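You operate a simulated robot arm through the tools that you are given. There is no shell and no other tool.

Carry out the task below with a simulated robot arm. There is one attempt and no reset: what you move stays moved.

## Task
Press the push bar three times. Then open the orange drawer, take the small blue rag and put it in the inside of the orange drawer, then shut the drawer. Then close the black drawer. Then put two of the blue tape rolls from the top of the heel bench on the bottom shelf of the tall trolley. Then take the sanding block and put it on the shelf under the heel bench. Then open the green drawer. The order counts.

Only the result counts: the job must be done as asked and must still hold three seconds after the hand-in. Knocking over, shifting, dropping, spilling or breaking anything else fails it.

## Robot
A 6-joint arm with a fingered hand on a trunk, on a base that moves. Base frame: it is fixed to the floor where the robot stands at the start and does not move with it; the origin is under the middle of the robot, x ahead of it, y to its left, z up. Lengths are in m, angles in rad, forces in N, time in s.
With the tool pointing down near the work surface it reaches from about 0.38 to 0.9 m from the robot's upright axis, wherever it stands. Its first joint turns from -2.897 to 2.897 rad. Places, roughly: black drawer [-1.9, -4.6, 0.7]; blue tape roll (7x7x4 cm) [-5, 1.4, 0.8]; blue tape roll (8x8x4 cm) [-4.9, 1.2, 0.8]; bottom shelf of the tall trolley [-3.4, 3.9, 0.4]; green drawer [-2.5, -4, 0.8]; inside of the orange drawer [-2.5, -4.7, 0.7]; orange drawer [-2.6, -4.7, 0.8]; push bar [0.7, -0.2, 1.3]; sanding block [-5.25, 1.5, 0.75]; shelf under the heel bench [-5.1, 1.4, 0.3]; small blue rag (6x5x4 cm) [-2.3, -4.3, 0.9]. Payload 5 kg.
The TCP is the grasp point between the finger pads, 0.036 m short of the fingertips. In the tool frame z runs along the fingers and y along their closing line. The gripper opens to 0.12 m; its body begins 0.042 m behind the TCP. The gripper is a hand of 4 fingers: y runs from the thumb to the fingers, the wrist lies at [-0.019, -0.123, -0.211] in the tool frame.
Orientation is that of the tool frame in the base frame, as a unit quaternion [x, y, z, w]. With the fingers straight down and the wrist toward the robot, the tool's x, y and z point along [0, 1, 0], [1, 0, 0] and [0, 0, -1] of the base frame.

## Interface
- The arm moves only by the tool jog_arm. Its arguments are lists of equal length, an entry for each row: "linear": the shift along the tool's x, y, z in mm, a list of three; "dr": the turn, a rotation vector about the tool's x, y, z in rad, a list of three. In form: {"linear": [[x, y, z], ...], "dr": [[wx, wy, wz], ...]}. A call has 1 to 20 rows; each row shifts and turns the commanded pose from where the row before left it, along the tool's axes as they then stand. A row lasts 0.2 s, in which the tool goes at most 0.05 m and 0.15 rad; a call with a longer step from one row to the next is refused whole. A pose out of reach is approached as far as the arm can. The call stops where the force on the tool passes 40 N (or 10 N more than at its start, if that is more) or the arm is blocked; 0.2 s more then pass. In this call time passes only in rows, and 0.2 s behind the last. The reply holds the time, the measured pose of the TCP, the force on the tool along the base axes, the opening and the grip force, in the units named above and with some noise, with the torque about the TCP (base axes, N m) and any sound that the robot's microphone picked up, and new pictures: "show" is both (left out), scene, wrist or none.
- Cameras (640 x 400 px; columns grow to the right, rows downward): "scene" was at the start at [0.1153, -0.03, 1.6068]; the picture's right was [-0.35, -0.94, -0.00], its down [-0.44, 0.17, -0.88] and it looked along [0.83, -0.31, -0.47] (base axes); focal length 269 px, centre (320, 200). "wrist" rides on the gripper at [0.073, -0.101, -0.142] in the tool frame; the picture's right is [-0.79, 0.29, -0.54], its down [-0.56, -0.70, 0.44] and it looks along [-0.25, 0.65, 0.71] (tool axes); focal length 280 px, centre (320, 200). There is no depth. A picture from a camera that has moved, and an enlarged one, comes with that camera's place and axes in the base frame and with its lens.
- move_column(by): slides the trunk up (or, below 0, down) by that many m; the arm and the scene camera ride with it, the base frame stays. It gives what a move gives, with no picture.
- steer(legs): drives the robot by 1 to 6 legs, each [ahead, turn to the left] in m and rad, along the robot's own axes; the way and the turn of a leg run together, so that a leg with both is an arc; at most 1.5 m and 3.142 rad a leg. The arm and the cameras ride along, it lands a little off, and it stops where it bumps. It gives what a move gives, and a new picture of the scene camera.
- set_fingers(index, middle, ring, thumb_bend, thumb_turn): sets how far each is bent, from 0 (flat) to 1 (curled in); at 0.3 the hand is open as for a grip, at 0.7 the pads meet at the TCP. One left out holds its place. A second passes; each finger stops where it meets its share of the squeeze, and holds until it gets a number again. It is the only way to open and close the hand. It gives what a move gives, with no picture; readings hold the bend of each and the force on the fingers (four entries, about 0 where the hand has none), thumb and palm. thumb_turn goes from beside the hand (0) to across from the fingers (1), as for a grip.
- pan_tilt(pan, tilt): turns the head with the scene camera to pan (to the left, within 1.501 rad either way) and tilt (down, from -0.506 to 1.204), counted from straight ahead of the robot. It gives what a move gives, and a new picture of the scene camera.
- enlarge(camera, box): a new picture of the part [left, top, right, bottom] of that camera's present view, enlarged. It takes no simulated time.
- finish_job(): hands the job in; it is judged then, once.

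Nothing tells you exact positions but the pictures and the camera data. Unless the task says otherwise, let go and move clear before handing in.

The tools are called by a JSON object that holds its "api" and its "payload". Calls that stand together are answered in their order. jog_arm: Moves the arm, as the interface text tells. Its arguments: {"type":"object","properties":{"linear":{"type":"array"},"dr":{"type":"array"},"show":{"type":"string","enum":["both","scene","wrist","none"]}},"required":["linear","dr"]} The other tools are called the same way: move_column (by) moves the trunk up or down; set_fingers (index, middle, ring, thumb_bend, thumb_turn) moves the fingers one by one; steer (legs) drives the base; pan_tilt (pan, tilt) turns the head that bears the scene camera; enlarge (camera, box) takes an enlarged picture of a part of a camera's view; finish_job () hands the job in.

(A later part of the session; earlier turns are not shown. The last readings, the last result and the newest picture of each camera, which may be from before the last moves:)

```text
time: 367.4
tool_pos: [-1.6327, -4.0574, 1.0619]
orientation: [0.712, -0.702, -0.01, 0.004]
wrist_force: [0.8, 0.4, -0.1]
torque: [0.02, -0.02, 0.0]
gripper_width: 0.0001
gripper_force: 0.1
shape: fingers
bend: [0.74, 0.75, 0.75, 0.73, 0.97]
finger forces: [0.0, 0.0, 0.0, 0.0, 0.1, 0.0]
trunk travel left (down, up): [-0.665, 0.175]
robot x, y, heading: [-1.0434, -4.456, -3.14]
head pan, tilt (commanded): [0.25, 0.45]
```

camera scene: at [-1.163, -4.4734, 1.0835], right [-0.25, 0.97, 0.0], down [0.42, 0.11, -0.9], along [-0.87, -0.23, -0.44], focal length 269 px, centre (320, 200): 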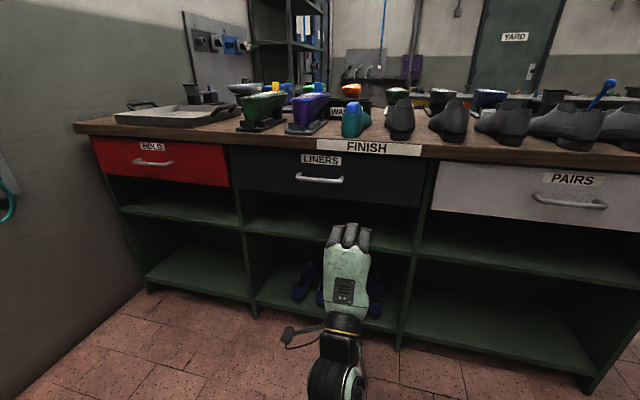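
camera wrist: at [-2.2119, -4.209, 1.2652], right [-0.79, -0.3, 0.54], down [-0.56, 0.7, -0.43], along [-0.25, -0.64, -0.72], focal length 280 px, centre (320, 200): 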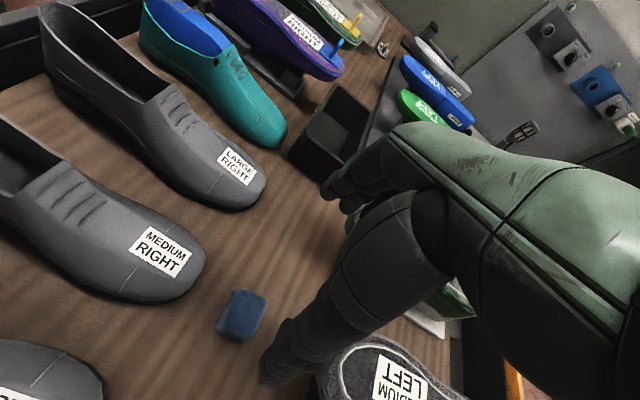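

The arm is back in its travel pose. I'll open the hand, tuck it in, and drive around to the aisle that leads to the heel bench.

{"api": "jog_arm", "payload": {"linear": [[37, -15, 0], [37, -15, 0], [37, -15, 0], [37, -15, 0]], "dr": [[0, 0, 0], [0, 0, 0], [0, 0, 0], [0, 0, 0]], "show": "none"}}

{"api": "set_fingers", "payload": {"index": 0.3, "middle": 0.3, "ring": 0.3, "thumb_bend": 0.3}}

{"api": "steer", "payload": {"legs": [[0, -1.573], [1.37, 0], [0, 1.571], [1.25, 0], [1.15, 0], [0, -1.571]]}}

{"api": "pan_tilt", "payload": {"pan": 0.0, "tilt": 0.25}}

```text
time: 368.4
tool_pos: [-1.5731, -4.2066, 1.0576]
orientation: [0.712, -0.702, -0.01, 0.003]
wrist_force: [-1.3, 0.1, -0.2]
torque: [0.05, 0.03, 0.01]
gripper_width: 0.0001
gripper_force: 0.0
shape: fingers
bend: [0.74, 0.75, 0.75, 0.73, 0.97]
finger forces: [0.1, 0.1, 0.0, 0.1, 0.1, 0.0]
trunk travel left (down, up): [-0.665, 0.175]
robot x, y, heading: [-1.047, -4.4516, -3.137]
head pan, tilt (commanded): [0.25, 0.45]
```

```text
time: 369.4
tool_pos: [-1.5735, -4.2051, 1.0584]
orientation: [0.713, -0.702, -0.01, 0.004]
wrist_force: [0.4, 1.2, -0.3]
torque: [-0.01, -0.06, 0.0]
gripper_width: 0.1228
gripper_force: 0.1
shape: fingers
bend: [0.3, 0.3, 0.3, 0.3, 0.97]
finger forces: [0.1, 0.1, 0.0, 0.0, 0.2, 0.1]
trunk travel left (down, up): [-0.665, 0.175]
robot x, y, heading: [-1.0456, -4.4536, -3.136]
head pan, tilt (commanded): [0.25, 0.45]
```

```text
time: 402.9
tool_pos: [-3.1666, -2.6106, 1.0574]
orientation: [-0.011, 1.0, 0.01, 0.005]
wrist_force: [-0.4, -0.2, -0.1]
torque: [-0.01, 0.01, 0.01]
gripper_width: 0.1231
gripper_force: 0.0
shape: fingers
bend: [0.3, 0.3, 0.3, 0.3, 0.97]
finger forces: [0.1, 0.1, 0.1, 0.0, 0.0, 0.1]
trunk travel left (down, up): [-0.665, 0.175]
robot x, y, heading: [-3.4098, -3.1411, 1.58]
head pan, tilt (commanded): [0.25, 0.45]
camera scene: at [-3.4344, -3.0205, 1.6835], right [0.97, 0.26, 0.0], down [0.11, -0.42, -0.9], along [-0.23, 0.87, -0.44], focal length 269 px, centre (320, 200)
```

scene: 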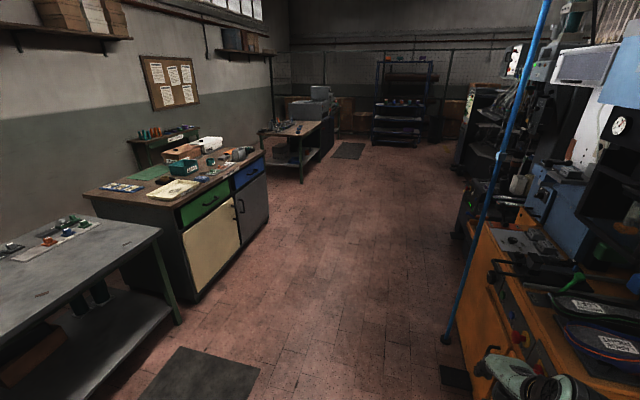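

```text
time: 403.7
tool_pos: [-3.1663, -2.61, 1.0582]
orientation: [-0.011, 1.0, 0.009, 0.006]
wrist_force: [0.3, 0.6, 0.0]
torque: [0.02, -0.01, 0.02]
gripper_width: 0.1231
gripper_force: 0.0
shape: fingers
bend: [0.3, 0.3, 0.3, 0.3, 0.97]
finger forces: [0.0, 0.1, 0.0, 0.1, 0.1, 0.1]
trunk travel left (down, up): [-0.665, 0.175]
robot x, y, heading: [-3.4099, -3.1408, 1.583]
head pan, tilt (commanded): [0.0, 0.25]
camera scene: at [-3.4119, -3.0158, 1.7021], right [1.0, 0.01, 0.0], down [0.0, -0.25, -0.97], along [-0.01, 0.97, -0.25], focal length 269 px, centre (320, 200)
```

scene: 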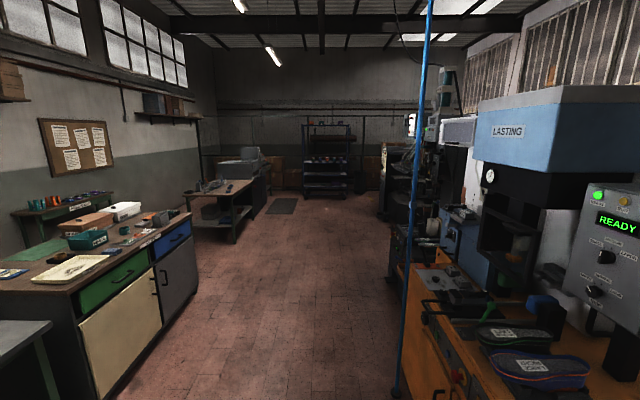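

The aisle north is clear; the heel bench is on the left ahead and the dark rack in the far middle should be the tall trolley. I'll drive up and look.

{"api": "steer", "payload": {"legs": [[1.5, 0.03], [1.5, 0], [0.6, 0]]}}

{"api": "pan_tilt", "payload": {"pan": 0.8, "tilt": 0.45}}

{"api": "pan_tilt", "payload": {"pan": 0.0, "tilt": 0.3}}

```text
time: 422.7
tool_pos: [-3.387, 0.9493, 1.0577]
orientation: [-0.041, 0.999, 0.009, 0.005]
wrist_force: [0.9, -0.3, 0.5]
torque: [0.0, 0.01, 0.0]
gripper_width: 0.1232
gripper_force: 0.1
shape: fingers
bend: [0.3, 0.3, 0.3, 0.3, 0.97]
finger forces: [0.1, 0.0, 0.1, 0.1, 0.0, 0.0]
trunk travel left (down, up): [-0.665, 0.175]
robot x, y, heading: [-3.6, 0.4059, 1.641]
head pan, tilt (commanded): [0.0, 0.25]
camera scene: at [-3.6078, 0.5295, 1.7022], right [1.0, 0.07, 0.0], down [0.02, -0.25, -0.97], along [-0.07, 0.97, -0.25], focal length 269 px, centre (320, 200)
```

scene: 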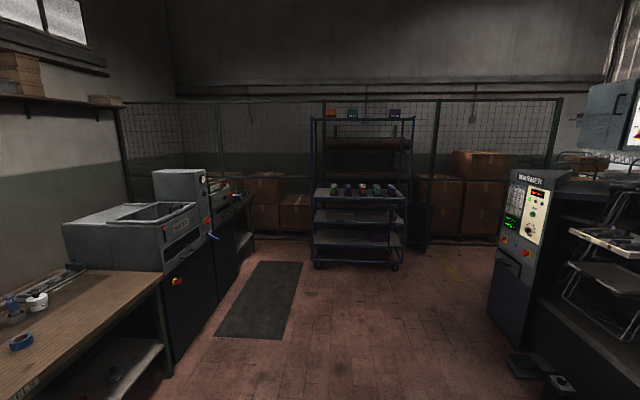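

```text
time: 423.8
tool_pos: [-3.3878, 0.9488, 1.0581]
orientation: [-0.041, 0.999, 0.01, 0.004]
wrist_force: [-0.3, 0.1, 0.8]
torque: [0.01, 0.01, 0.0]
gripper_width: 0.123
gripper_force: 0.1
shape: fingers
bend: [0.3, 0.3, 0.3, 0.3, 0.97]
finger forces: [0.1, 0.0, 0.1, 0.0, 0.0, 0.0]
trunk travel left (down, up): [-0.665, 0.175]
robot x, y, heading: [-3.5954, 0.4047, 1.648]
head pan, tilt (commanded): [0.799, 0.45]
camera scene: at [-3.6713, 0.4956, 1.6835], right [0.64, 0.77, 0.0], down [0.33, -0.28, -0.9], along [-0.69, 0.58, -0.44], focal length 269 px, centre (320, 200)
```

scene: 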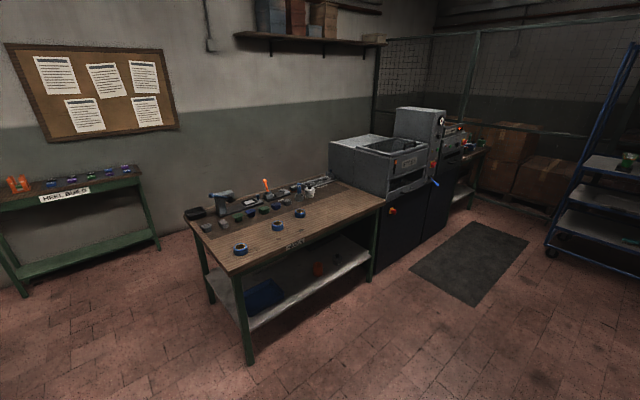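

```text
time: 424.9
tool_pos: [-3.3874, 0.9482, 1.0568]
orientation: [-0.041, 0.999, 0.01, 0.005]
wrist_force: [-0.3, 0.0, 0.4]
torque: [-0.02, 0.0, 0.0]
gripper_width: 0.123
gripper_force: 0.2
shape: fingers
bend: [0.3, 0.3, 0.3, 0.3, 0.97]
finger forces: [0.0, 0.1, 0.0, 0.0, 0.1, 0.0]
trunk travel left (down, up): [-0.665, 0.175]
robot x, y, heading: [-3.5959, 0.4021, 1.646]
head pan, tilt (commanded): [0.0, 0.3]
camera scene: at [-3.6078, 0.5294, 1.6974], right [1.0, 0.07, 0.0], down [0.02, -0.3, -0.96], along [-0.07, 0.95, -0.3], focal length 269 px, centre (320, 200)
```

scene: 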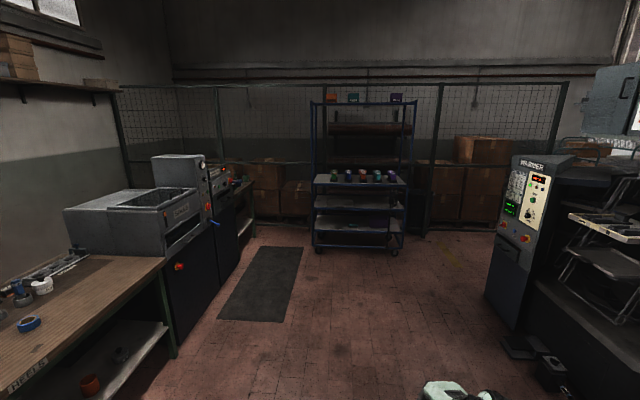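

The heel bench stands to the left with several blue rolls on its top, and the tall trolley is straight ahead. I'll zoom in on both.

{"api": "enlarge", "payload": {"camera": "scene", "box": [280, 80, 440, 280]}}

{"api": "pan_tilt", "payload": {"pan": 0.85, "tilt": 0.5}}

{"api": "enlarge", "payload": {"camera": "scene", "box": [180, 140, 420, 290]}}

```text
2.00 times, centred on (360, 180) of scene
camera zoom: at [-3.6078, 0.5294, 1.6974], right [1.0, 0.07, 0.0], down [0.02, -0.3, -0.96], along [-0.07, 0.95, -0.3], focal length 539 px, centre (240, 240)
```

zoom: 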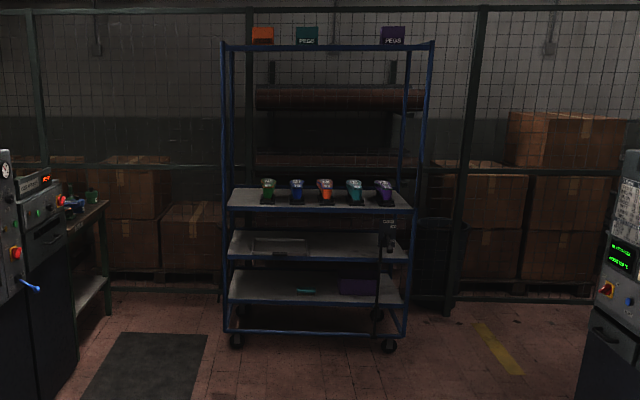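

```text
time: 426.1
tool_pos: [-3.3862, 0.9499, 1.0582]
orientation: [-0.04, 0.999, 0.01, 0.005]
wrist_force: [0.0, -0.6, -0.7]
torque: [-0.01, -0.02, 0.0]
gripper_width: 0.1233
gripper_force: 0.0
shape: fingers
bend: [0.3, 0.3, 0.3, 0.3, 0.97]
finger forces: [0.0, 0.0, 0.0, 0.1, 0.0, 0.1]
trunk travel left (down, up): [-0.665, 0.175]
robot x, y, heading: [-3.6013, 0.404, 1.642]
head pan, tilt (commanded): [0.85, 0.499]
camera scene: at [-3.6734, 0.4912, 1.6791], right [0.6, 0.8, 0.0], down [0.38, -0.29, -0.88], along [-0.7, 0.53, -0.48], focal length 269 px, centre (320, 200)
```

scene: 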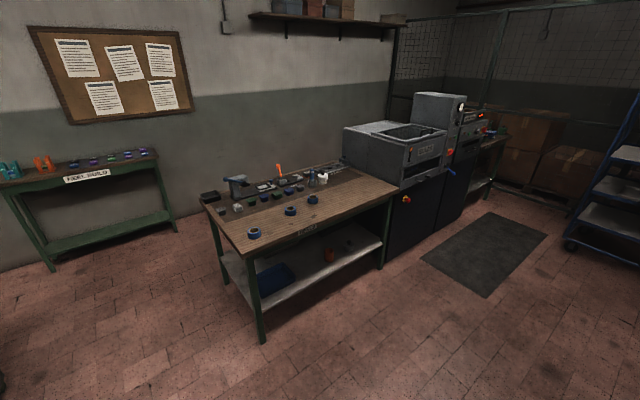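

```text
2.67 times, centred on (300, 215) of scene
camera zoom: at [-3.6734, 0.4912, 1.6791], right [0.6, 0.8, 0.0], down [0.38, -0.29, -0.88], along [-0.7, 0.53, -0.48], focal length 718 px, centre (373, 160)
```

zoom: 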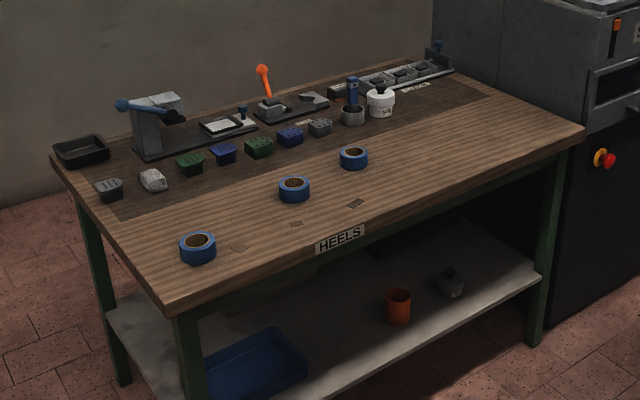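

There are three blue rolls near the front edge of the heel bench, around (-4.93, 1.21), (-4.97, 1.41) and (-4.87, 0.94); the first two match the listed ones. I'll drive up to the bench front for a close look at the rolls and the sanding block.

{"api": "steer", "payload": {"legs": [[0.93, 0], [0, 1.5], [0.45, 0]]}}

{"api": "pan_tilt", "payload": {"pan": 0.0, "tilt": 0.6}}

{"api": "enlarge", "payload": {"camera": "scene", "box": [160, 140, 480, 340]}}

```text
time: 438.4
tool_pos: [-4.6673, 1.546, 1.0568]
orientation: [0.717, -0.697, -0.011, 0.002]
wrist_force: [0.4, -0.2, -0.4]
torque: [-0.02, 0.0, -0.04]
gripper_width: 0.1231
gripper_force: 0.1
shape: fingers
bend: [0.3, 0.3, 0.3, 0.3, 0.97]
finger forces: [0.0, 0.1, 0.0, 0.1, 0.1, 0.0]
trunk travel left (down, up): [-0.665, 0.175]
robot x, y, heading: [-4.1356, 1.3078, -3.12]
head pan, tilt (commanded): [0.85, 0.499]
camera scene: at [-4.2222, 1.2381, 1.6791], right [-0.76, 0.65, 0.0], down [0.31, 0.37, -0.88], along [-0.57, -0.67, -0.48], focal length 269 px, centre (320, 200)
```

scene: 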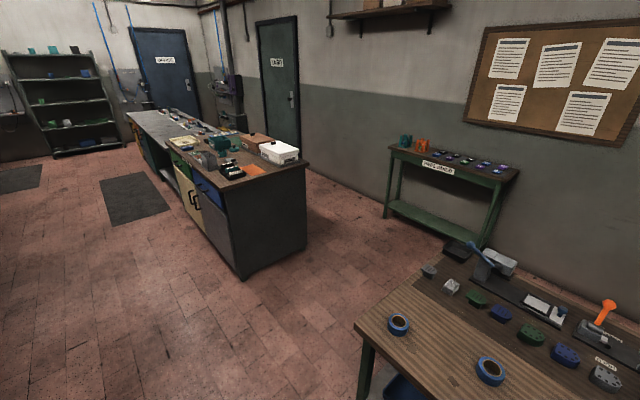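

```text
time: 439.5
tool_pos: [-4.6656, 1.5468, 1.0568]
orientation: [0.717, -0.697, -0.01, 0.002]
wrist_force: [0.3, 0.0, 0.5]
torque: [-0.04, 0.01, 0.01]
gripper_width: 0.1231
gripper_force: 0.0
shape: fingers
bend: [0.3, 0.3, 0.3, 0.3, 0.97]
finger forces: [0.0, 0.0, 0.0, 0.1, 0.0, 0.0]
trunk travel left (down, up): [-0.665, 0.175]
robot x, y, heading: [-4.1342, 1.3042, -3.123]
head pan, tilt (commanded): [0.0, 0.6]
camera scene: at [-4.2519, 1.3058, 1.67], right [-0.02, 1.0, 0.0], down [0.56, 0.01, -0.83], along [-0.82, -0.02, -0.56], focal length 269 px, centre (320, 200)
```

scene: 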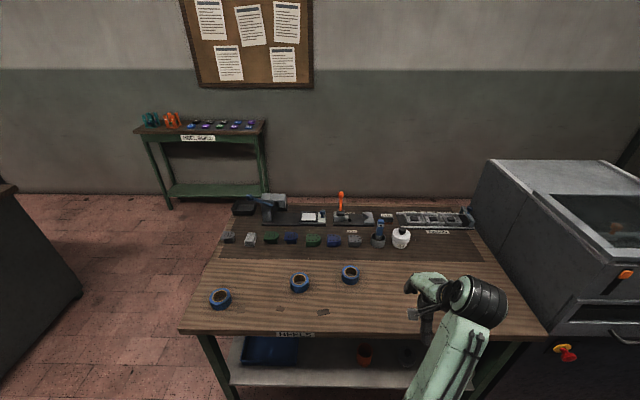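

```text
2.00 times, centred on (320, 240) of scene
camera zoom: at [-4.2519, 1.3058, 1.67], right [-0.02, 1.0, 0.0], down [0.56, 0.01, -0.83], along [-0.82, -0.02, -0.56], focal length 539 px, centre (320, 120)
```

zoom: 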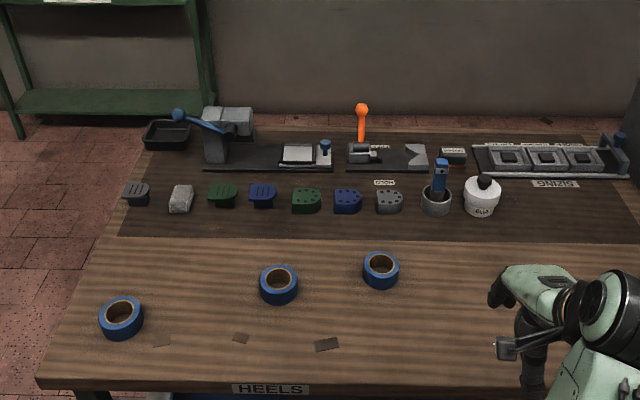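

Let me zoom in on the row of small things to tell the sanding block apart from the heels.

{"api": "enlarge", "payload": {"camera": "scene", "box": [320, 180, 480, 260]}}

{"api": "enlarge", "payload": {"camera": "scene", "box": [210, 180, 370, 260]}}

{"api": "enlarge", "payload": {"camera": "wrist", "box": [0, 0, 640, 400]}}

```text
4.00 times, centred on (400, 220) of scene
camera zoom: at [-4.2519, 1.3058, 1.67], right [-0.02, 1.0, 0.0], down [0.56, 0.01, -0.83], along [-0.82, -0.02, -0.56], focal length 1078 px, centre (0, 120)
```

zoom: 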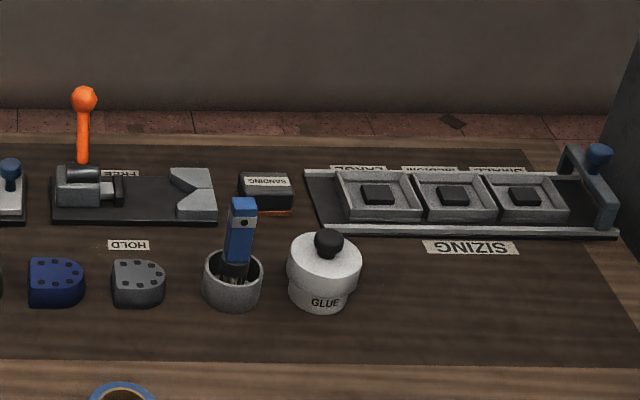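

```text
4.00 times, centred on (290, 220) of scene
camera zoom: at [-4.2519, 1.3058, 1.67], right [-0.02, 1.0, 0.0], down [0.56, 0.01, -0.83], along [-0.82, -0.02, -0.56], focal length 1078 px, centre (440, 120)
```

zoom: 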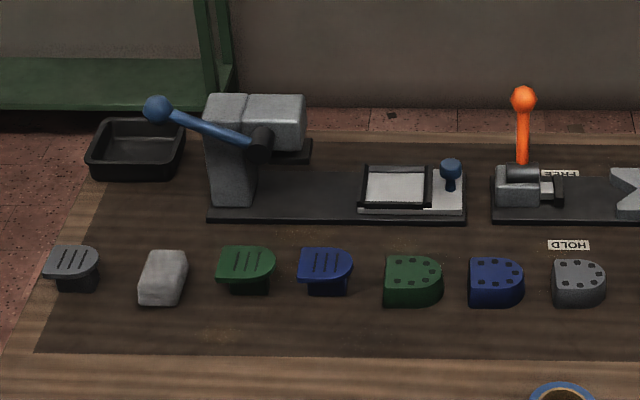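

```text
1.00 times, centred on (320, 200) of wrist (not enlarged: the box is as wide or as high as the picture)
camera zoom: at [-4.5605, 1.4747, 1.1972], right [-0.3, 0.78, 0.56], down [0.68, 0.58, -0.45], along [-0.67, 0.24, -0.7], focal length 280 px, centre (320, 200)
```

zoom: 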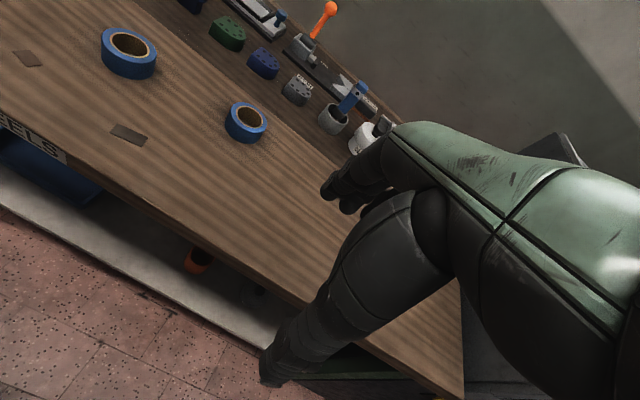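

The "SANDING" block is the dark labelled block at about (-5.33, 1.62), between the clamp and the SIZING rack. Rolls are at (-4.968, 1.412) and (-4.94, 1.21), table top at about 0.80. I'll come 8 cm closer and put the hand above the first roll.

{"api": "steer", "payload": {"legs": [[0.08, 0]]}}

{"api": "jog_arm", "payload": {"linear": [[23, 37, 0], [23, 37, 0], [23, 37, 0], [23, 38, 0], [23, 38, 0], [23, 38, 0]], "dr": [[0, 0, 0], [0, 0, 0], [0, 0, 0], [0, 0, 0], [0, 0, 0], [0, 0, 0]], "show": "both"}}

```text
time: 440.6
tool_pos: [-4.7465, 1.5435, 1.057]
orientation: [0.717, -0.697, -0.011, 0.003]
wrist_force: [-0.6, 0.7, -0.3]
torque: [-0.02, 0.02, 0.0]
gripper_width: 0.1228
gripper_force: 0.1
shape: fingers
bend: [0.3, 0.3, 0.3, 0.3, 0.97]
finger forces: [0.0, 0.0, 0.0, 0.0, 0.0, 0.1]
trunk travel left (down, up): [-0.665, 0.175]
robot x, y, heading: [-4.213, 1.3045, -3.121]
head pan, tilt (commanded): [0.0, 0.6]
camera scene: at [-4.3324, 1.3043, 1.6699], right [-0.02, 1.0, 0.0], down [0.57, 0.01, -0.82], along [-0.82, -0.02, -0.57], focal length 269 px, centre (320, 200)
```

scene: 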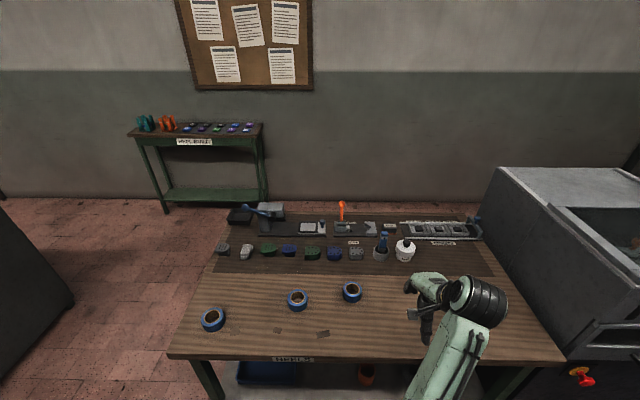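

```text
time: 442.0
tool_pos: [-4.9678, 1.3976, 1.061]
orientation: [0.717, -0.697, -0.011, 0.002]
wrist_force: [-0.4, 0.1, -0.5]
torque: [0.0, -0.04, 0.03]
gripper_width: 0.1234
gripper_force: 0.2
shape: fingers
bend: [0.3, 0.3, 0.3, 0.3, 0.97]
finger forces: [0.1, 0.1, 0.0, 0.0, 0.1, 0.0]
trunk travel left (down, up): [-0.665, 0.175]
robot x, y, heading: [-4.2111, 1.3025, -3.122]
head pan, tilt (commanded): [0.0, 0.6]
camera scene: at [-4.3333, 1.3028, 1.6698], right [-0.02, 1.0, 0.0], down [0.57, 0.01, -0.82], along [-0.82, -0.02, -0.57], focal length 269 px, centre (320, 200)
camera wrist: at [-4.8614, 1.3272, 1.2005], right [-0.3, 0.77, 0.56], down [0.68, 0.58, -0.45], along [-0.67, 0.24, -0.7], focal length 280 px, centre (320, 200)
```

scene: 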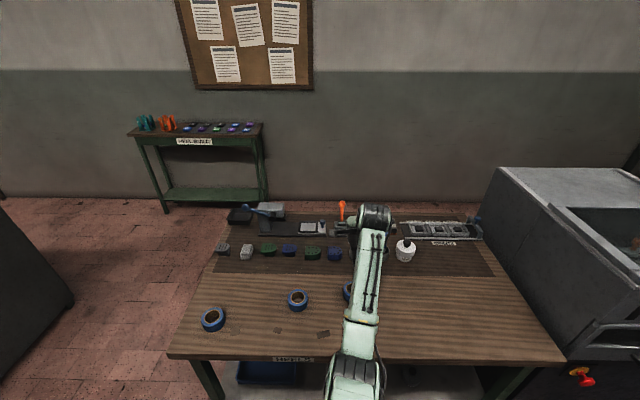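
wrist: 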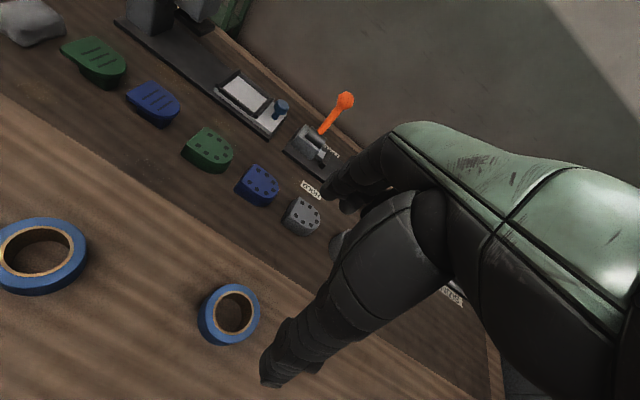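

The roll is almost exactly under the hand (6 mm off). I'll correct that and descend with the trunk.

{"api": "jog_arm", "payload": {"linear": [[3, -6, 0]], "dr": [[0, 0, 0]], "show": "none"}}

{"api": "move_column", "payload": {"by": -0.15}}

{"api": "enlarge", "payload": {"camera": "wrist", "box": [0, 0, 640, 400]}}

```text
time: 442.4
tool_pos: [-4.9597, 1.3971, 1.0608]
orientation: [0.717, -0.697, -0.01, 0.004]
wrist_force: [-0.1, 0.6, -0.4]
torque: [-0.02, 0.03, 0.03]
gripper_width: 0.1232
gripper_force: 0.0
shape: fingers
bend: [0.3, 0.3, 0.3, 0.3, 0.97]
finger forces: [0.1, 0.1, 0.1, 0.1, 0.1, 0.0]
trunk travel left (down, up): [-0.665, 0.175]
robot x, y, heading: [-4.2114, 1.3012, -3.123]
head pan, tilt (commanded): [0.0, 0.6]
```

```text
time: 444.2
tool_pos: [-4.9603, 1.3966, 0.9113]
orientation: [0.717, -0.697, -0.01, 0.003]
wrist_force: [0.2, -0.6, 0.6]
torque: [0.01, -0.01, -0.03]
gripper_width: 0.1233
gripper_force: 0.1
shape: fingers
bend: [0.3, 0.3, 0.3, 0.3, 0.97]
finger forces: [0.1, 0.1, 0.0, 0.0, 0.1, 0.1]
trunk travel left (down, up): [-0.515, 0.325]
robot x, y, heading: [-4.2141, 1.3041, -3.123]
head pan, tilt (commanded): [0.0, 0.6]
```

```text
1.00 times, centred on (320, 200) of wrist (not enlarged: the box is as wide or as high as the picture)
camera zoom: at [-4.854, 1.3258, 1.0513], right [-0.3, 0.78, 0.56], down [0.68, 0.58, -0.45], along [-0.67, 0.24, -0.7], focal length 280 px, centre (320, 200)
```

zoom: 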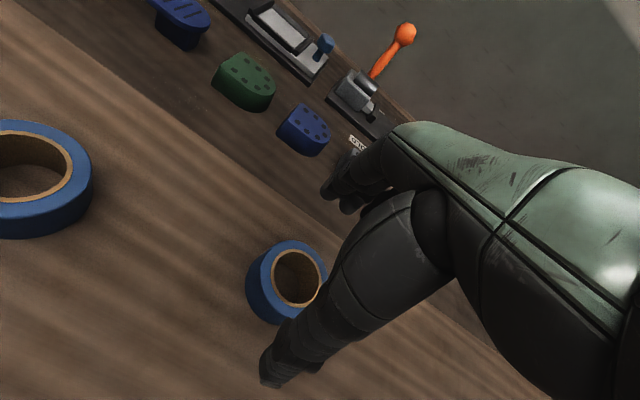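

Centred within a few millimetres. Down the rest and close on the roll.

{"api": "move_column", "payload": {"by": -0.068}}

{"api": "set_fingers", "payload": {"index": 0.6, "middle": 0.6, "ring": 0.6, "thumb_bend": 0.6}}

{"api": "enlarge", "payload": {"camera": "wrist", "box": [0, 0, 640, 400]}}

```text
time: 445.3
tool_pos: [-4.9607, 1.3974, 0.8438]
orientation: [0.716, -0.698, -0.01, 0.003]
wrist_force: [1.1, 0.9, 0.5]
torque: [0.03, 0.01, 0.02]
gripper_width: 0.1232
gripper_force: 0.2
shape: fingers
bend: [0.3, 0.3, 0.3, 0.3, 0.97]
finger forces: [0.1, 0.0, 0.0, 0.1, 0.1, 0.1]
trunk travel left (down, up): [-0.447, 0.393]
robot x, y, heading: [-4.2127, 1.3038, -3.122]
head pan, tilt (commanded): [0.0, 0.6]
```

```text
time: 446.3
tool_pos: [-4.9601, 1.3972, 0.8436]
orientation: [0.717, -0.697, -0.01, 0.003]
wrist_force: [-1.3, -0.9, 3.1]
torque: [0.06, 0.14, 0.03]
gripper_width: 0.0588
gripper_force: 16.0
shape: fingers
bend: [0.55, 0.53, 0.57, 0.51, 0.96]
finger forces: [3.8, 8.6, 3.7, 0.1, 15.4, 0.1]
trunk travel left (down, up): [-0.447, 0.393]
robot x, y, heading: [-4.2134, 1.3048, -3.123]
head pan, tilt (commanded): [0.0, 0.6]
```

```text
1.00 times, centred on (320, 200) of wrist (not enlarged: the box is as wide or as high as the picture)
camera zoom: at [-4.854, 1.3257, 0.9835], right [-0.3, 0.78, 0.56], down [0.68, 0.58, -0.45], along [-0.67, 0.24, -0.7], focal length 280 px, centre (320, 200)
```

zoom: 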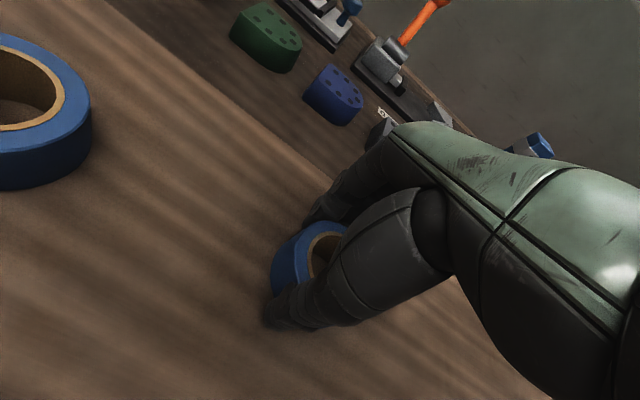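

The roll is gripped firmly. Lifting it straight up.

{"api": "move_column", "payload": {"by": 0.2}}

{"api": "enlarge", "payload": {"camera": "wrist", "box": [160, 140, 480, 340]}}

```text
time: 448.4
tool_pos: [-4.9596, 1.3967, 1.0423]
orientation: [0.717, -0.697, -0.011, 0.003]
wrist_force: [0.4, -1.3, 0.5]
torque: [-0.04, -0.06, 0.0]
gripper_width: 0.0588
gripper_force: 14.7
shape: fingers
bend: [0.55, 0.54, 0.57, 0.51, 0.96]
finger forces: [3.8, 8.0, 3.2, 0.0, 15.4, 0.0]
trunk travel left (down, up): [-0.647, 0.193]
robot x, y, heading: [-4.2121, 1.3061, -3.123]
head pan, tilt (commanded): [0.0, 0.6]
```

```text
2.00 times, centred on (320, 240) of wrist
camera zoom: at [-4.8543, 1.3258, 1.1829], right [-0.3, 0.78, 0.56], down [0.68, 0.58, -0.45], along [-0.67, 0.24, -0.7], focal length 561 px, centre (320, 120)
```

zoom: 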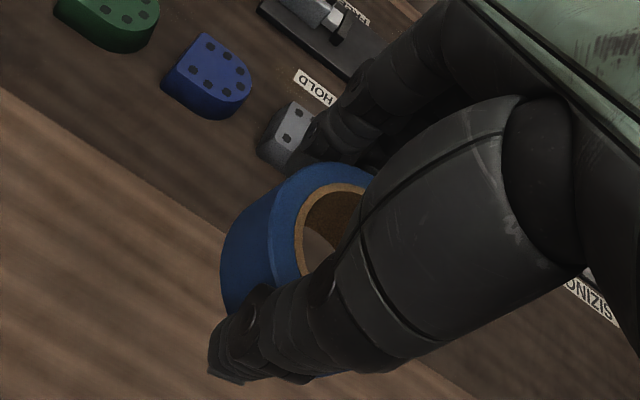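

The roll is held well. I'll back away, tuck the arm slightly, and turn toward the trolley.

{"api": "steer", "payload": {"legs": [[-0.55, 0], [0, -1.59]]}}

{"api": "jog_arm", "payload": {"linear": [[0, -30, 0], [0, -30, 0], [0, -30, 0], [0, -30, 0]], "dr": [[0, 0, 0], [0, 0, 0], [0, 0, 0], [0, 0, 0]], "show": "none"}}

{"api": "steer", "payload": {"legs": [[1.1, 0]]}}

{"api": "pan_tilt", "payload": {"pan": 0.1, "tilt": 0.6}}

```text
time: 456.6
tool_pos: [-3.5216, 2.0565, 1.0425]
orientation: [0.016, 1.0, 0.009, 0.006]
wrist_force: [0.4, 0.1, -1.3]
torque: [-0.01, 0.03, 0.02]
gripper_width: 0.0586
gripper_force: 14.9
shape: fingers
bend: [0.55, 0.54, 0.57, 0.51, 0.96]
finger forces: [3.8, 7.9, 3.0, 0.0, 14.7, 0.0]
trunk travel left (down, up): [-0.647, 0.193]
robot x, y, heading: [-3.6598, 1.319, 1.526]
head pan, tilt (commanded): [0.0, 0.6]
camera scene: at [-3.6541, 1.4374, 1.652], right [1.0, -0.04, 0.0], down [-0.02, -0.56, -0.82], along [0.03, 0.82, -0.57], focal length 269 px, centre (320, 200)
```

scene: 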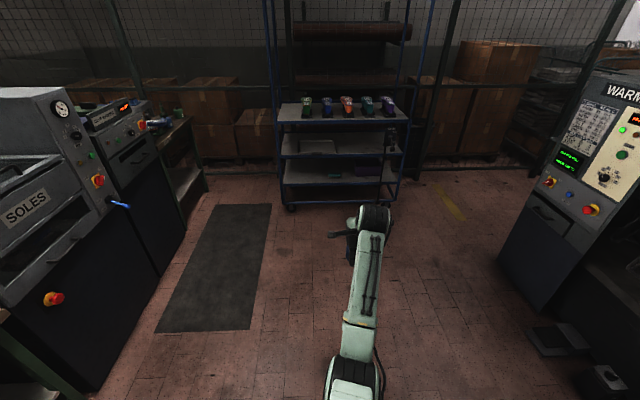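

```text
time: 457.6
tool_pos: [-3.5251, 1.9349, 1.044]
orientation: [0.016, 1.0, 0.009, 0.004]
wrist_force: [-0.1, -0.7, -0.8]
torque: [0.04, 0.03, 0.02]
gripper_width: 0.0584
gripper_force: 15.1
shape: fingers
bend: [0.55, 0.54, 0.57, 0.51, 0.96]
finger forces: [3.9, 7.9, 2.9, 0.1, 14.8, 0.1]
trunk travel left (down, up): [-0.647, 0.193]
robot x, y, heading: [-3.6572, 1.3178, 1.533]
head pan, tilt (commanded): [0.0, 0.6]
```

```text
time: 463.8
tool_pos: [-3.4795, 3.0333, 1.0431]
orientation: [0.016, 1.0, 0.009, 0.005]
wrist_force: [-0.8, 0.4, -1.0]
torque: [0.0, 0.0, -0.01]
gripper_width: 0.0586
gripper_force: 14.8
shape: fingers
bend: [0.55, 0.54, 0.57, 0.51, 0.96]
finger forces: [3.8, 7.9, 3.1, 0.0, 14.8, 0.1]
trunk travel left (down, up): [-0.647, 0.193]
robot x, y, heading: [-3.6129, 2.4139, 1.528]
head pan, tilt (commanded): [0.0, 0.6]
camera scene: at [-3.6094, 2.535, 1.652], right [1.0, -0.04, 0.0], down [-0.02, -0.56, -0.82], along [0.03, 0.82, -0.57], focal length 269 px, centre (320, 200)
```

scene: 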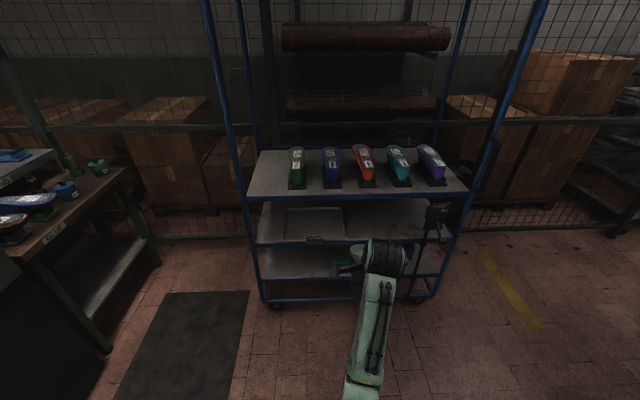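

```text
time: 464.4
tool_pos: [-3.4785, 3.0344, 1.0432]
orientation: [0.017, 1.0, 0.009, 0.005]
wrist_force: [0.1, -0.3, -0.8]
torque: [0.01, -0.03, -0.02]
gripper_width: 0.0583
gripper_force: 14.9
shape: fingers
bend: [0.55, 0.54, 0.57, 0.51, 0.96]
finger forces: [3.8, 8.0, 2.9, 0.0, 14.8, 0.1]
trunk travel left (down, up): [-0.647, 0.193]
robot x, y, heading: [-3.6145, 2.4144, 1.524]
head pan, tilt (commanded): [0.099, 0.6]
camera scene: at [-3.6181, 2.5349, 1.6519], right [1.0, 0.06, 0.0], down [0.03, -0.56, -0.82], along [-0.05, 0.82, -0.57], focal length 269 px, centre (320, 200)
```

scene: 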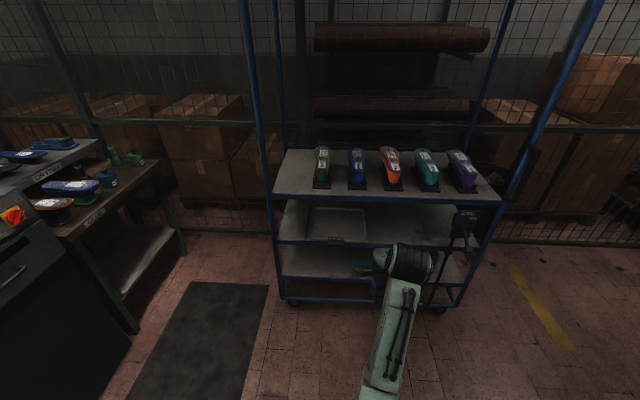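

The trolley's front is at y ≈ 3.61, x from -3.89 to -2.91; its bottom shelf is at z ≈ 0.38 with the next one at 0.64. I'll lower the trunk here, well in front, and look along the bottom shelf.

{"api": "move_column", "payload": {"by": -0.4}}

{"api": "move_column", "payload": {"by": -0.2}}

{"api": "pan_tilt", "payload": {"pan": 0.05, "tilt": 0.35}}

{"api": "enlarge", "payload": {"camera": "scene", "box": [200, 140, 520, 340]}}

```text
time: 468.3
tool_pos: [-3.4792, 3.033, 0.6421]
orientation: [0.016, 1.0, 0.009, 0.006]
wrist_force: [0.2, -0.2, -0.1]
torque: [-0.04, 0.02, 0.0]
gripper_width: 0.0585
gripper_force: 14.5
shape: fingers
bend: [0.55, 0.54, 0.57, 0.51, 0.96]
finger forces: [3.9, 7.9, 2.9, 0.0, 14.8, 0.1]
trunk travel left (down, up): [-0.247, 0.593]
robot x, y, heading: [-3.6143, 2.4145, 1.529]
head pan, tilt (commanded): [0.099, 0.6]
```

```text
time: 470.4
tool_pos: [-3.4788, 3.0344, 0.4426]
orientation: [0.017, 1.0, 0.009, 0.005]
wrist_force: [-0.2, -0.9, -0.8]
torque: [0.01, -0.04, 0.0]
gripper_width: 0.0585
gripper_force: 14.6
shape: fingers
bend: [0.55, 0.54, 0.57, 0.51, 0.96]
finger forces: [3.7, 8.0, 3.1, 0.0, 14.8, 0.0]
trunk travel left (down, up): [-0.047, 0.793]
robot x, y, heading: [-3.6123, 2.413, 1.525]
head pan, tilt (commanded): [0.099, 0.6]
```

```text
time: 471.2
tool_pos: [-3.4802, 3.0339, 0.4436]
orientation: [0.017, 1.0, 0.01, 0.005]
wrist_force: [-0.7, 0.4, -0.8]
torque: [0.0, 0.03, 0.0]
gripper_width: 0.0583
gripper_force: 14.8
shape: fingers
bend: [0.55, 0.54, 0.57, 0.51, 0.96]
finger forces: [3.8, 7.9, 3.1, 0.0, 14.8, 0.0]
trunk travel left (down, up): [-0.047, 0.793]
robot x, y, heading: [-3.6147, 2.4128, 1.527]
head pan, tilt (commanded): [0.051, 0.351]
camera scene: at [-3.614, 2.5396, 1.0747], right [1.0, 0.01, 0.0], down [0.0, -0.34, -0.94], along [-0.01, 0.94, -0.34], focal length 269 px, centre (320, 200)
```

scene: 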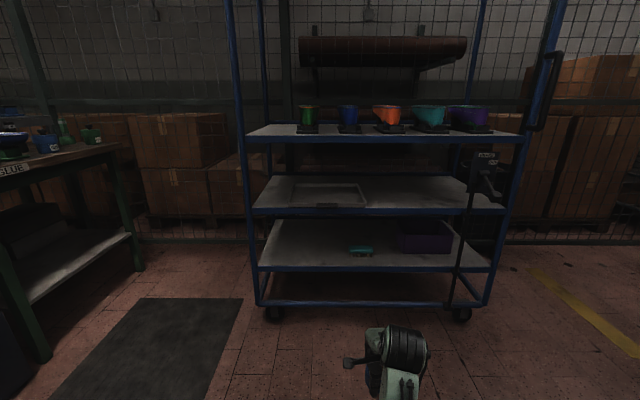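

```text
2.00 times, centred on (360, 240) of scene
camera zoom: at [-3.614, 2.5396, 1.0747], right [1.0, 0.01, 0.0], down [0.0, -0.34, -0.94], along [-0.01, 0.94, -0.34], focal length 539 px, centre (240, 120)
```

zoom: 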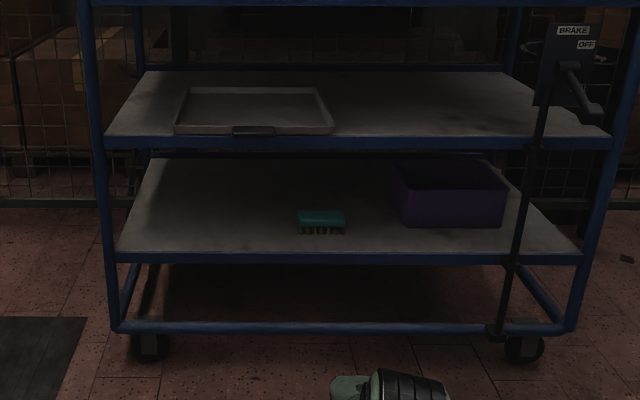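

The bottom shelf is at z ≈ 0.36 with 25 cm clearance, and its left part (x -3.85 to -3.50) is free; a brush and a purple box are further right. The trolley's brake label reads OFF, so I must not push against it. I'll tilt the hand forward a little so the wrist stays below and outside the middle shelf, and come closer.

{"api": "jog_arm", "payload": {"linear": [[0, 0, -5], [0, 0, 0], [0, 0, 0]], "dr": [[-0.12, 0, 0], [-0.12, 0, 0], [-0.11, 0, 0]], "show": "none"}}

{"api": "steer", "payload": {"legs": [[0, 0.044], [0.42, 0]]}}

```text
time: 472.0
tool_pos: [-3.4796, 3.0332, 0.448]
orientation: [0.015, 0.983, 0.184, 0.007]
wrist_force: [0.1, 0.3, -0.3]
torque: [-0.01, 0.02, -0.02]
gripper_width: 0.0585
gripper_force: 14.8
shape: fingers
bend: [0.55, 0.54, 0.57, 0.51, 0.96]
finger forces: [3.8, 7.9, 3.0, 0.0, 14.7, 0.1]
trunk travel left (down, up): [-0.047, 0.793]
robot x, y, heading: [-3.6146, 2.4139, 1.527]
head pan, tilt (commanded): [0.051, 0.351]
```

```text
time: 475.2
tool_pos: [-3.5081, 3.4578, 0.4475]
orientation: [-0.007, 0.983, 0.183, 0.005]
wrist_force: [0.8, 0.3, -0.5]
torque: [0.02, 0.0, 0.0]
gripper_width: 0.0582
gripper_force: 14.6
shape: fingers
bend: [0.55, 0.54, 0.57, 0.51, 0.96]
finger forces: [3.7, 7.9, 2.9, 0.1, 14.7, 0.0]
trunk travel left (down, up): [-0.047, 0.793]
robot x, y, heading: [-3.6135, 2.8335, 1.579]
head pan, tilt (commanded): [0.051, 0.351]
camera scene: at [-3.6207, 2.9582, 1.0747], right [1.0, 0.05, 0.0], down [0.02, -0.34, -0.94], along [-0.05, 0.94, -0.34], focal length 269 px, centre (320, 200)
```

scene: 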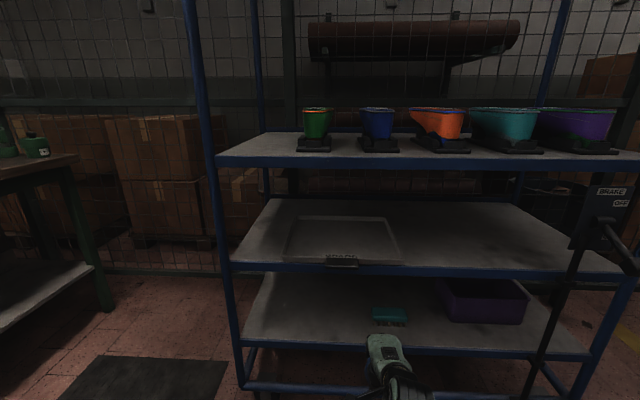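

I'm in front of the shelf. I'll move the roll left to x ≈ -3.73, still outside the trolley, and check the view before inserting.

{"api": "jog_arm", "payload": {"linear": [[44, 0, 0], [44, 0, 0], [44, 0, 0], [44, 0, 0], [44, 0, 0]], "dr": [[0, 0, 0], [0, 0, 0], [0, 0, 0], [0, 0, 0], [0, 0, 0]], "show": "none"}}

{"api": "pan_tilt", "payload": {"pan": 0.1, "tilt": 0.75}}

{"api": "enlarge", "payload": {"camera": "wrist", "box": [0, 0, 640, 400]}}

```text
time: 476.4
tool_pos: [-3.7302, 3.4539, 0.4436]
orientation: [-0.007, 0.983, 0.183, 0.004]
wrist_force: [0.1, 0.2, -0.5]
torque: [0.01, 0.01, -0.03]
gripper_width: 0.0581
gripper_force: 14.4
shape: fingers
bend: [0.55, 0.54, 0.57, 0.51, 0.96]
finger forces: [3.7, 7.8, 2.9, 0.0, 14.6, 0.0]
trunk travel left (down, up): [-0.047, 0.793]
robot x, y, heading: [-3.6182, 2.833, 1.574]
head pan, tilt (commanded): [0.051, 0.351]
```

```text
time: 477.3
tool_pos: [-3.7306, 3.4538, 0.444]
orientation: [-0.006, 0.983, 0.182, 0.004]
wrist_force: [-0.3, 0.7, -1.0]
torque: [-0.01, 0.03, 0.0]
gripper_width: 0.0584
gripper_force: 14.5
shape: fingers
bend: [0.55, 0.54, 0.57, 0.51, 0.96]
finger forces: [3.7, 7.9, 2.9, 0.0, 14.6, 0.1]
trunk travel left (down, up): [-0.047, 0.793]
robot x, y, heading: [-3.6152, 2.8317, 1.576]
head pan, tilt (commanded): [0.099, 0.75]
camera scene: at [-3.6243, 2.9477, 1.0392], right [0.99, 0.1, 0.0], down [0.07, -0.68, -0.73], along [-0.08, 0.73, -0.68], focal length 269 px, centre (320, 200)
```

scene: 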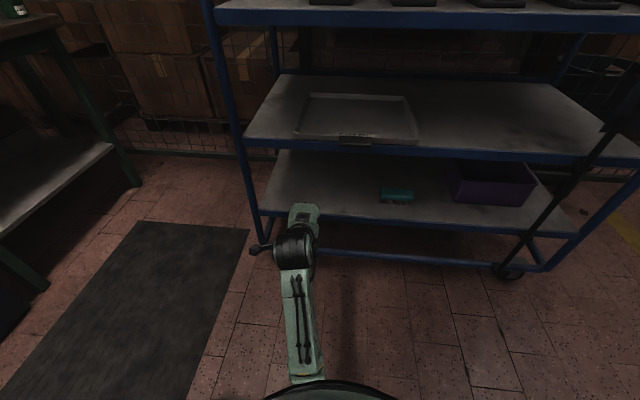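

```text
1.00 times, centred on (320, 200) of wrist (not enlarged: the box is as wide or as high as the picture)
camera zoom: at [-3.8016, 3.3068, 0.5397], right [0.78, 0.08, 0.62], down [0.57, -0.49, -0.66], along [0.25, 0.87, -0.43], focal length 280 px, centre (320, 200)
```

zoom: 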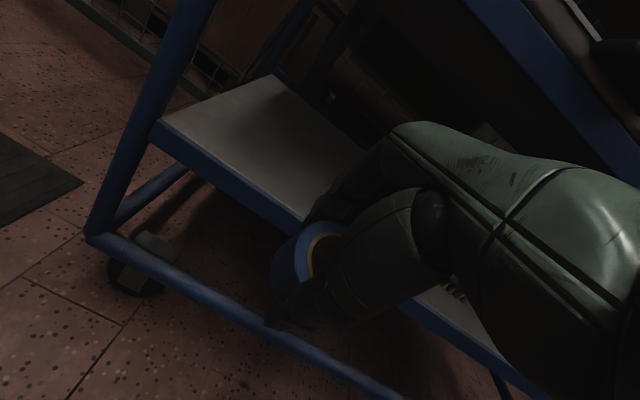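

The view confirms the shelf's front edge at y ≈ 3.59, z ≈ 0.365, and the roll is about 2.5 cm above it. I'll move it straight in.

{"api": "jog_arm", "payload": {"linear": [[0, 35.5, 13.7], [0, 35.5, 13.7], [0, 35.5, 13.7], [0, 35.5, 13.7], [0, 35.5, 13.7], [0, 35.5, 13.7]], "dr": [[0, 0, 0], [0, 0, 0], [0, 0, 0], [0, 0, 0], [0, 0, 0], [0, 0, 0]], "show": "both"}}

```text
time: 478.7
tool_pos: [-3.7317, 3.686, 0.4435]
orientation: [-0.006, 0.983, 0.184, 0.005]
wrist_force: [-0.1, 0.5, -1.3]
torque: [0.01, 0.03, 0.0]
gripper_width: 0.0583
gripper_force: 14.4
shape: fingers
bend: [0.56, 0.54, 0.57, 0.51, 0.96]
finger forces: [3.8, 7.7, 2.9, 0.0, 14.6, 0.0]
trunk travel left (down, up): [-0.047, 0.793]
robot x, y, heading: [-3.6161, 2.8326, 1.579]
head pan, tilt (commanded): [0.099, 0.75]
camera scene: at [-3.6243, 2.9477, 1.039], right [0.99, 0.1, 0.0], down [0.07, -0.68, -0.73], along [-0.08, 0.73, -0.68], focal length 269 px, centre (320, 200)
camera wrist: at [-3.803, 3.5384, 0.5398], right [0.78, 0.08, 0.62], down [0.57, -0.49, -0.66], along [0.25, 0.87, -0.43], focal length 280 px, centre (320, 200)
```

scene: 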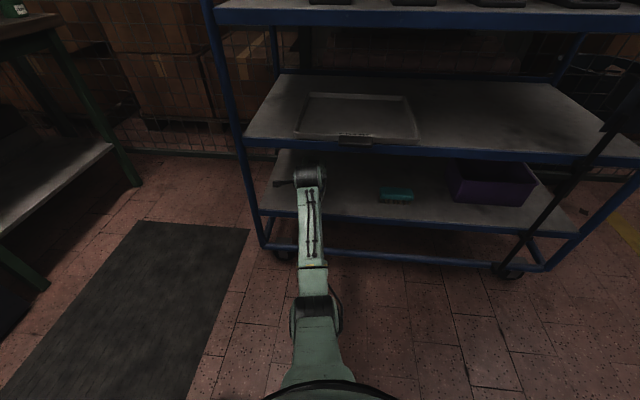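
wrist: 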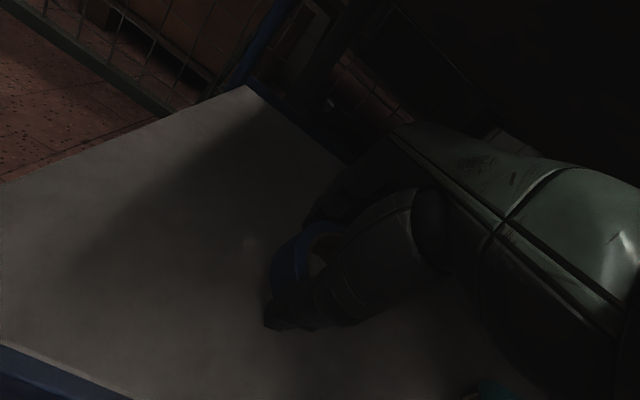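

The roll is inside, over the shelf. I'll lower it gently until it touches.

{"api": "jog_arm", "payload": {"linear": [[0, -2.9, 7.5], [0, -2.9, 7.5], [0, -1.5, 3.7], [0, -1.5, 3.7]], "dr": [[0, 0, 0], [0, 0, 0], [0, 0, 0], [0, 0, 0]], "show": "wrist"}}

```text
time: 479.7
tool_pos: [-3.7318, 3.6844, 0.4212]
orientation: [-0.006, 0.983, 0.183, 0.005]
wrist_force: [-0.1, -0.4, 0.0]
torque: [0.01, 0.03, -0.06]
gripper_width: 0.0582
gripper_force: 14.7
shape: fingers
bend: [0.56, 0.54, 0.57, 0.51, 0.96]
finger forces: [3.8, 7.7, 3.0, 0.0, 14.7, 0.0]
trunk travel left (down, up): [-0.047, 0.793]
robot x, y, heading: [-3.6166, 2.8328, 1.58]
head pan, tilt (commanded): [0.099, 0.75]
camera wrist: at [-3.803, 3.5371, 0.5167], right [0.78, 0.08, 0.62], down [0.57, -0.49, -0.66], along [0.25, 0.87, -0.43], focal length 280 px, centre (320, 200)
```

wrist: 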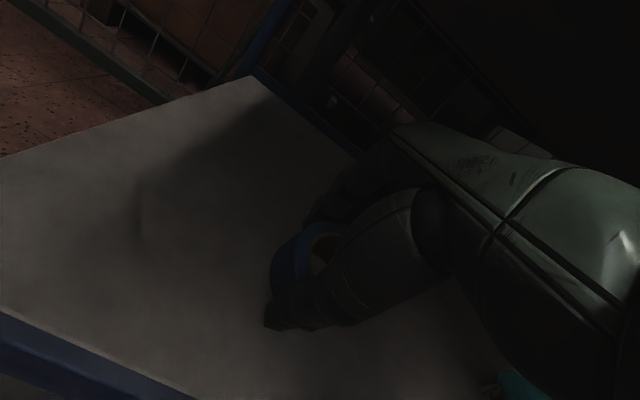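

No contact yet; a little lower in small steps.

{"api": "jog_arm", "payload": {"linear": [[0, -1.5, 3.7], [0, -1.5, 3.7], [0, -1.1, 2.8]], "dr": [[0, 0, 0], [0, 0, 0], [0, 0, 0]], "show": "none"}}

```text
time: 480.5
tool_pos: [-3.7317, 3.684, 0.4143]
orientation: [-0.007, 0.982, 0.187, 0.003]
wrist_force: [1.1, -1.9, 14.3]
torque: [-0.57, 0.15, 0.05]
gripper_width: 0.0579
gripper_force: 22.0
shape: fingers
bend: [0.55, 0.54, 0.57, 0.52, 0.96]
finger forces: [4.5, 8.3, 3.2, 0.1, 28.7, 0.0]
trunk travel left (down, up): [-0.047, 0.793]
robot x, y, heading: [-3.6155, 2.8321, 1.572]
head pan, tilt (commanded): [0.099, 0.75]
```

It has touched the shelf. I'll ease up 3 mm and open the fingers slowly.

{"api": "jog_arm", "payload": {"linear": [[0, 1.1, -2.8]], "dr": [[0, 0, 0]], "show": "none"}}

{"api": "set_fingers", "payload": {"index": 0.45, "middle": 0.45, "ring": 0.45, "thumb_bend": 0.42}}

{"api": "set_fingers", "payload": {"index": 0.32, "middle": 0.32, "ring": 0.32, "thumb_bend": 0.32}}

{"api": "enlarge", "payload": {"camera": "wrist", "box": [160, 140, 480, 340]}}

```text
time: 480.9
tool_pos: [-3.7312, 3.6837, 0.4149]
orientation: [-0.006, 0.983, 0.184, 0.005]
wrist_force: [0.3, 1.6, 9.4]
torque: [-0.19, 0.05, 0.0]
gripper_width: 0.0574
gripper_force: 22.2
shape: fingers
bend: [0.55, 0.54, 0.57, 0.53, 0.96]
finger forces: [5.0, 9.2, 3.8, 0.0, 26.3, 0.0]
trunk travel left (down, up): [-0.047, 0.793]
robot x, y, heading: [-3.6162, 2.8359, 1.571]
head pan, tilt (commanded): [0.099, 0.75]
```

```text
time: 481.9
tool_pos: [-3.7316, 3.6833, 0.4146]
orientation: [-0.007, 0.983, 0.185, 0.003]
wrist_force: [-2.9, 2.3, 12.5]
torque: [-0.29, 0.3, -0.13]
gripper_width: 0.0743
gripper_force: 6.6
shape: fingers
bend: [0.45, 0.45, 0.45, 0.47, 0.96]
finger forces: [0.1, 0.0, 0.0, 0.1, 12.4, 0.0]
trunk travel left (down, up): [-0.047, 0.793]
robot x, y, heading: [-3.6165, 2.8345, 1.575]
head pan, tilt (commanded): [0.099, 0.75]
```

```text
time: 482.9
tool_pos: [-3.7312, 3.6831, 0.4166]
orientation: [-0.007, 0.983, 0.185, 0.003]
wrist_force: [-1.6, 5.8, 25.1]
torque: [-0.73, 0.28, -0.14]
gripper_width: 0.1038
gripper_force: 12.0
shape: fingers
bend: [0.32, 0.32, 0.32, 0.39, 0.97]
finger forces: [0.1, 0.0, 0.1, 0.1, 24.4, 0.0]
trunk travel left (down, up): [-0.047, 0.793]
robot x, y, heading: [-3.6161, 2.8335, 1.572]
head pan, tilt (commanded): [0.099, 0.75]
```

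```text
2.00 times, centred on (320, 240) of wrist
camera zoom: at [-3.8027, 3.5357, 0.5123], right [0.78, 0.08, 0.62], down [0.57, -0.48, -0.66], along [0.25, 0.87, -0.42], focal length 561 px, centre (320, 120)
```

zoom: 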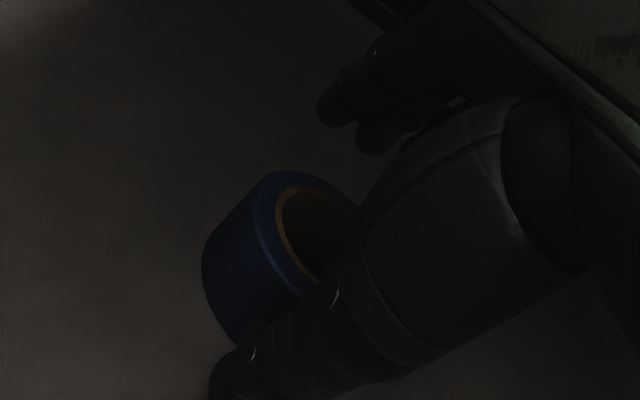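

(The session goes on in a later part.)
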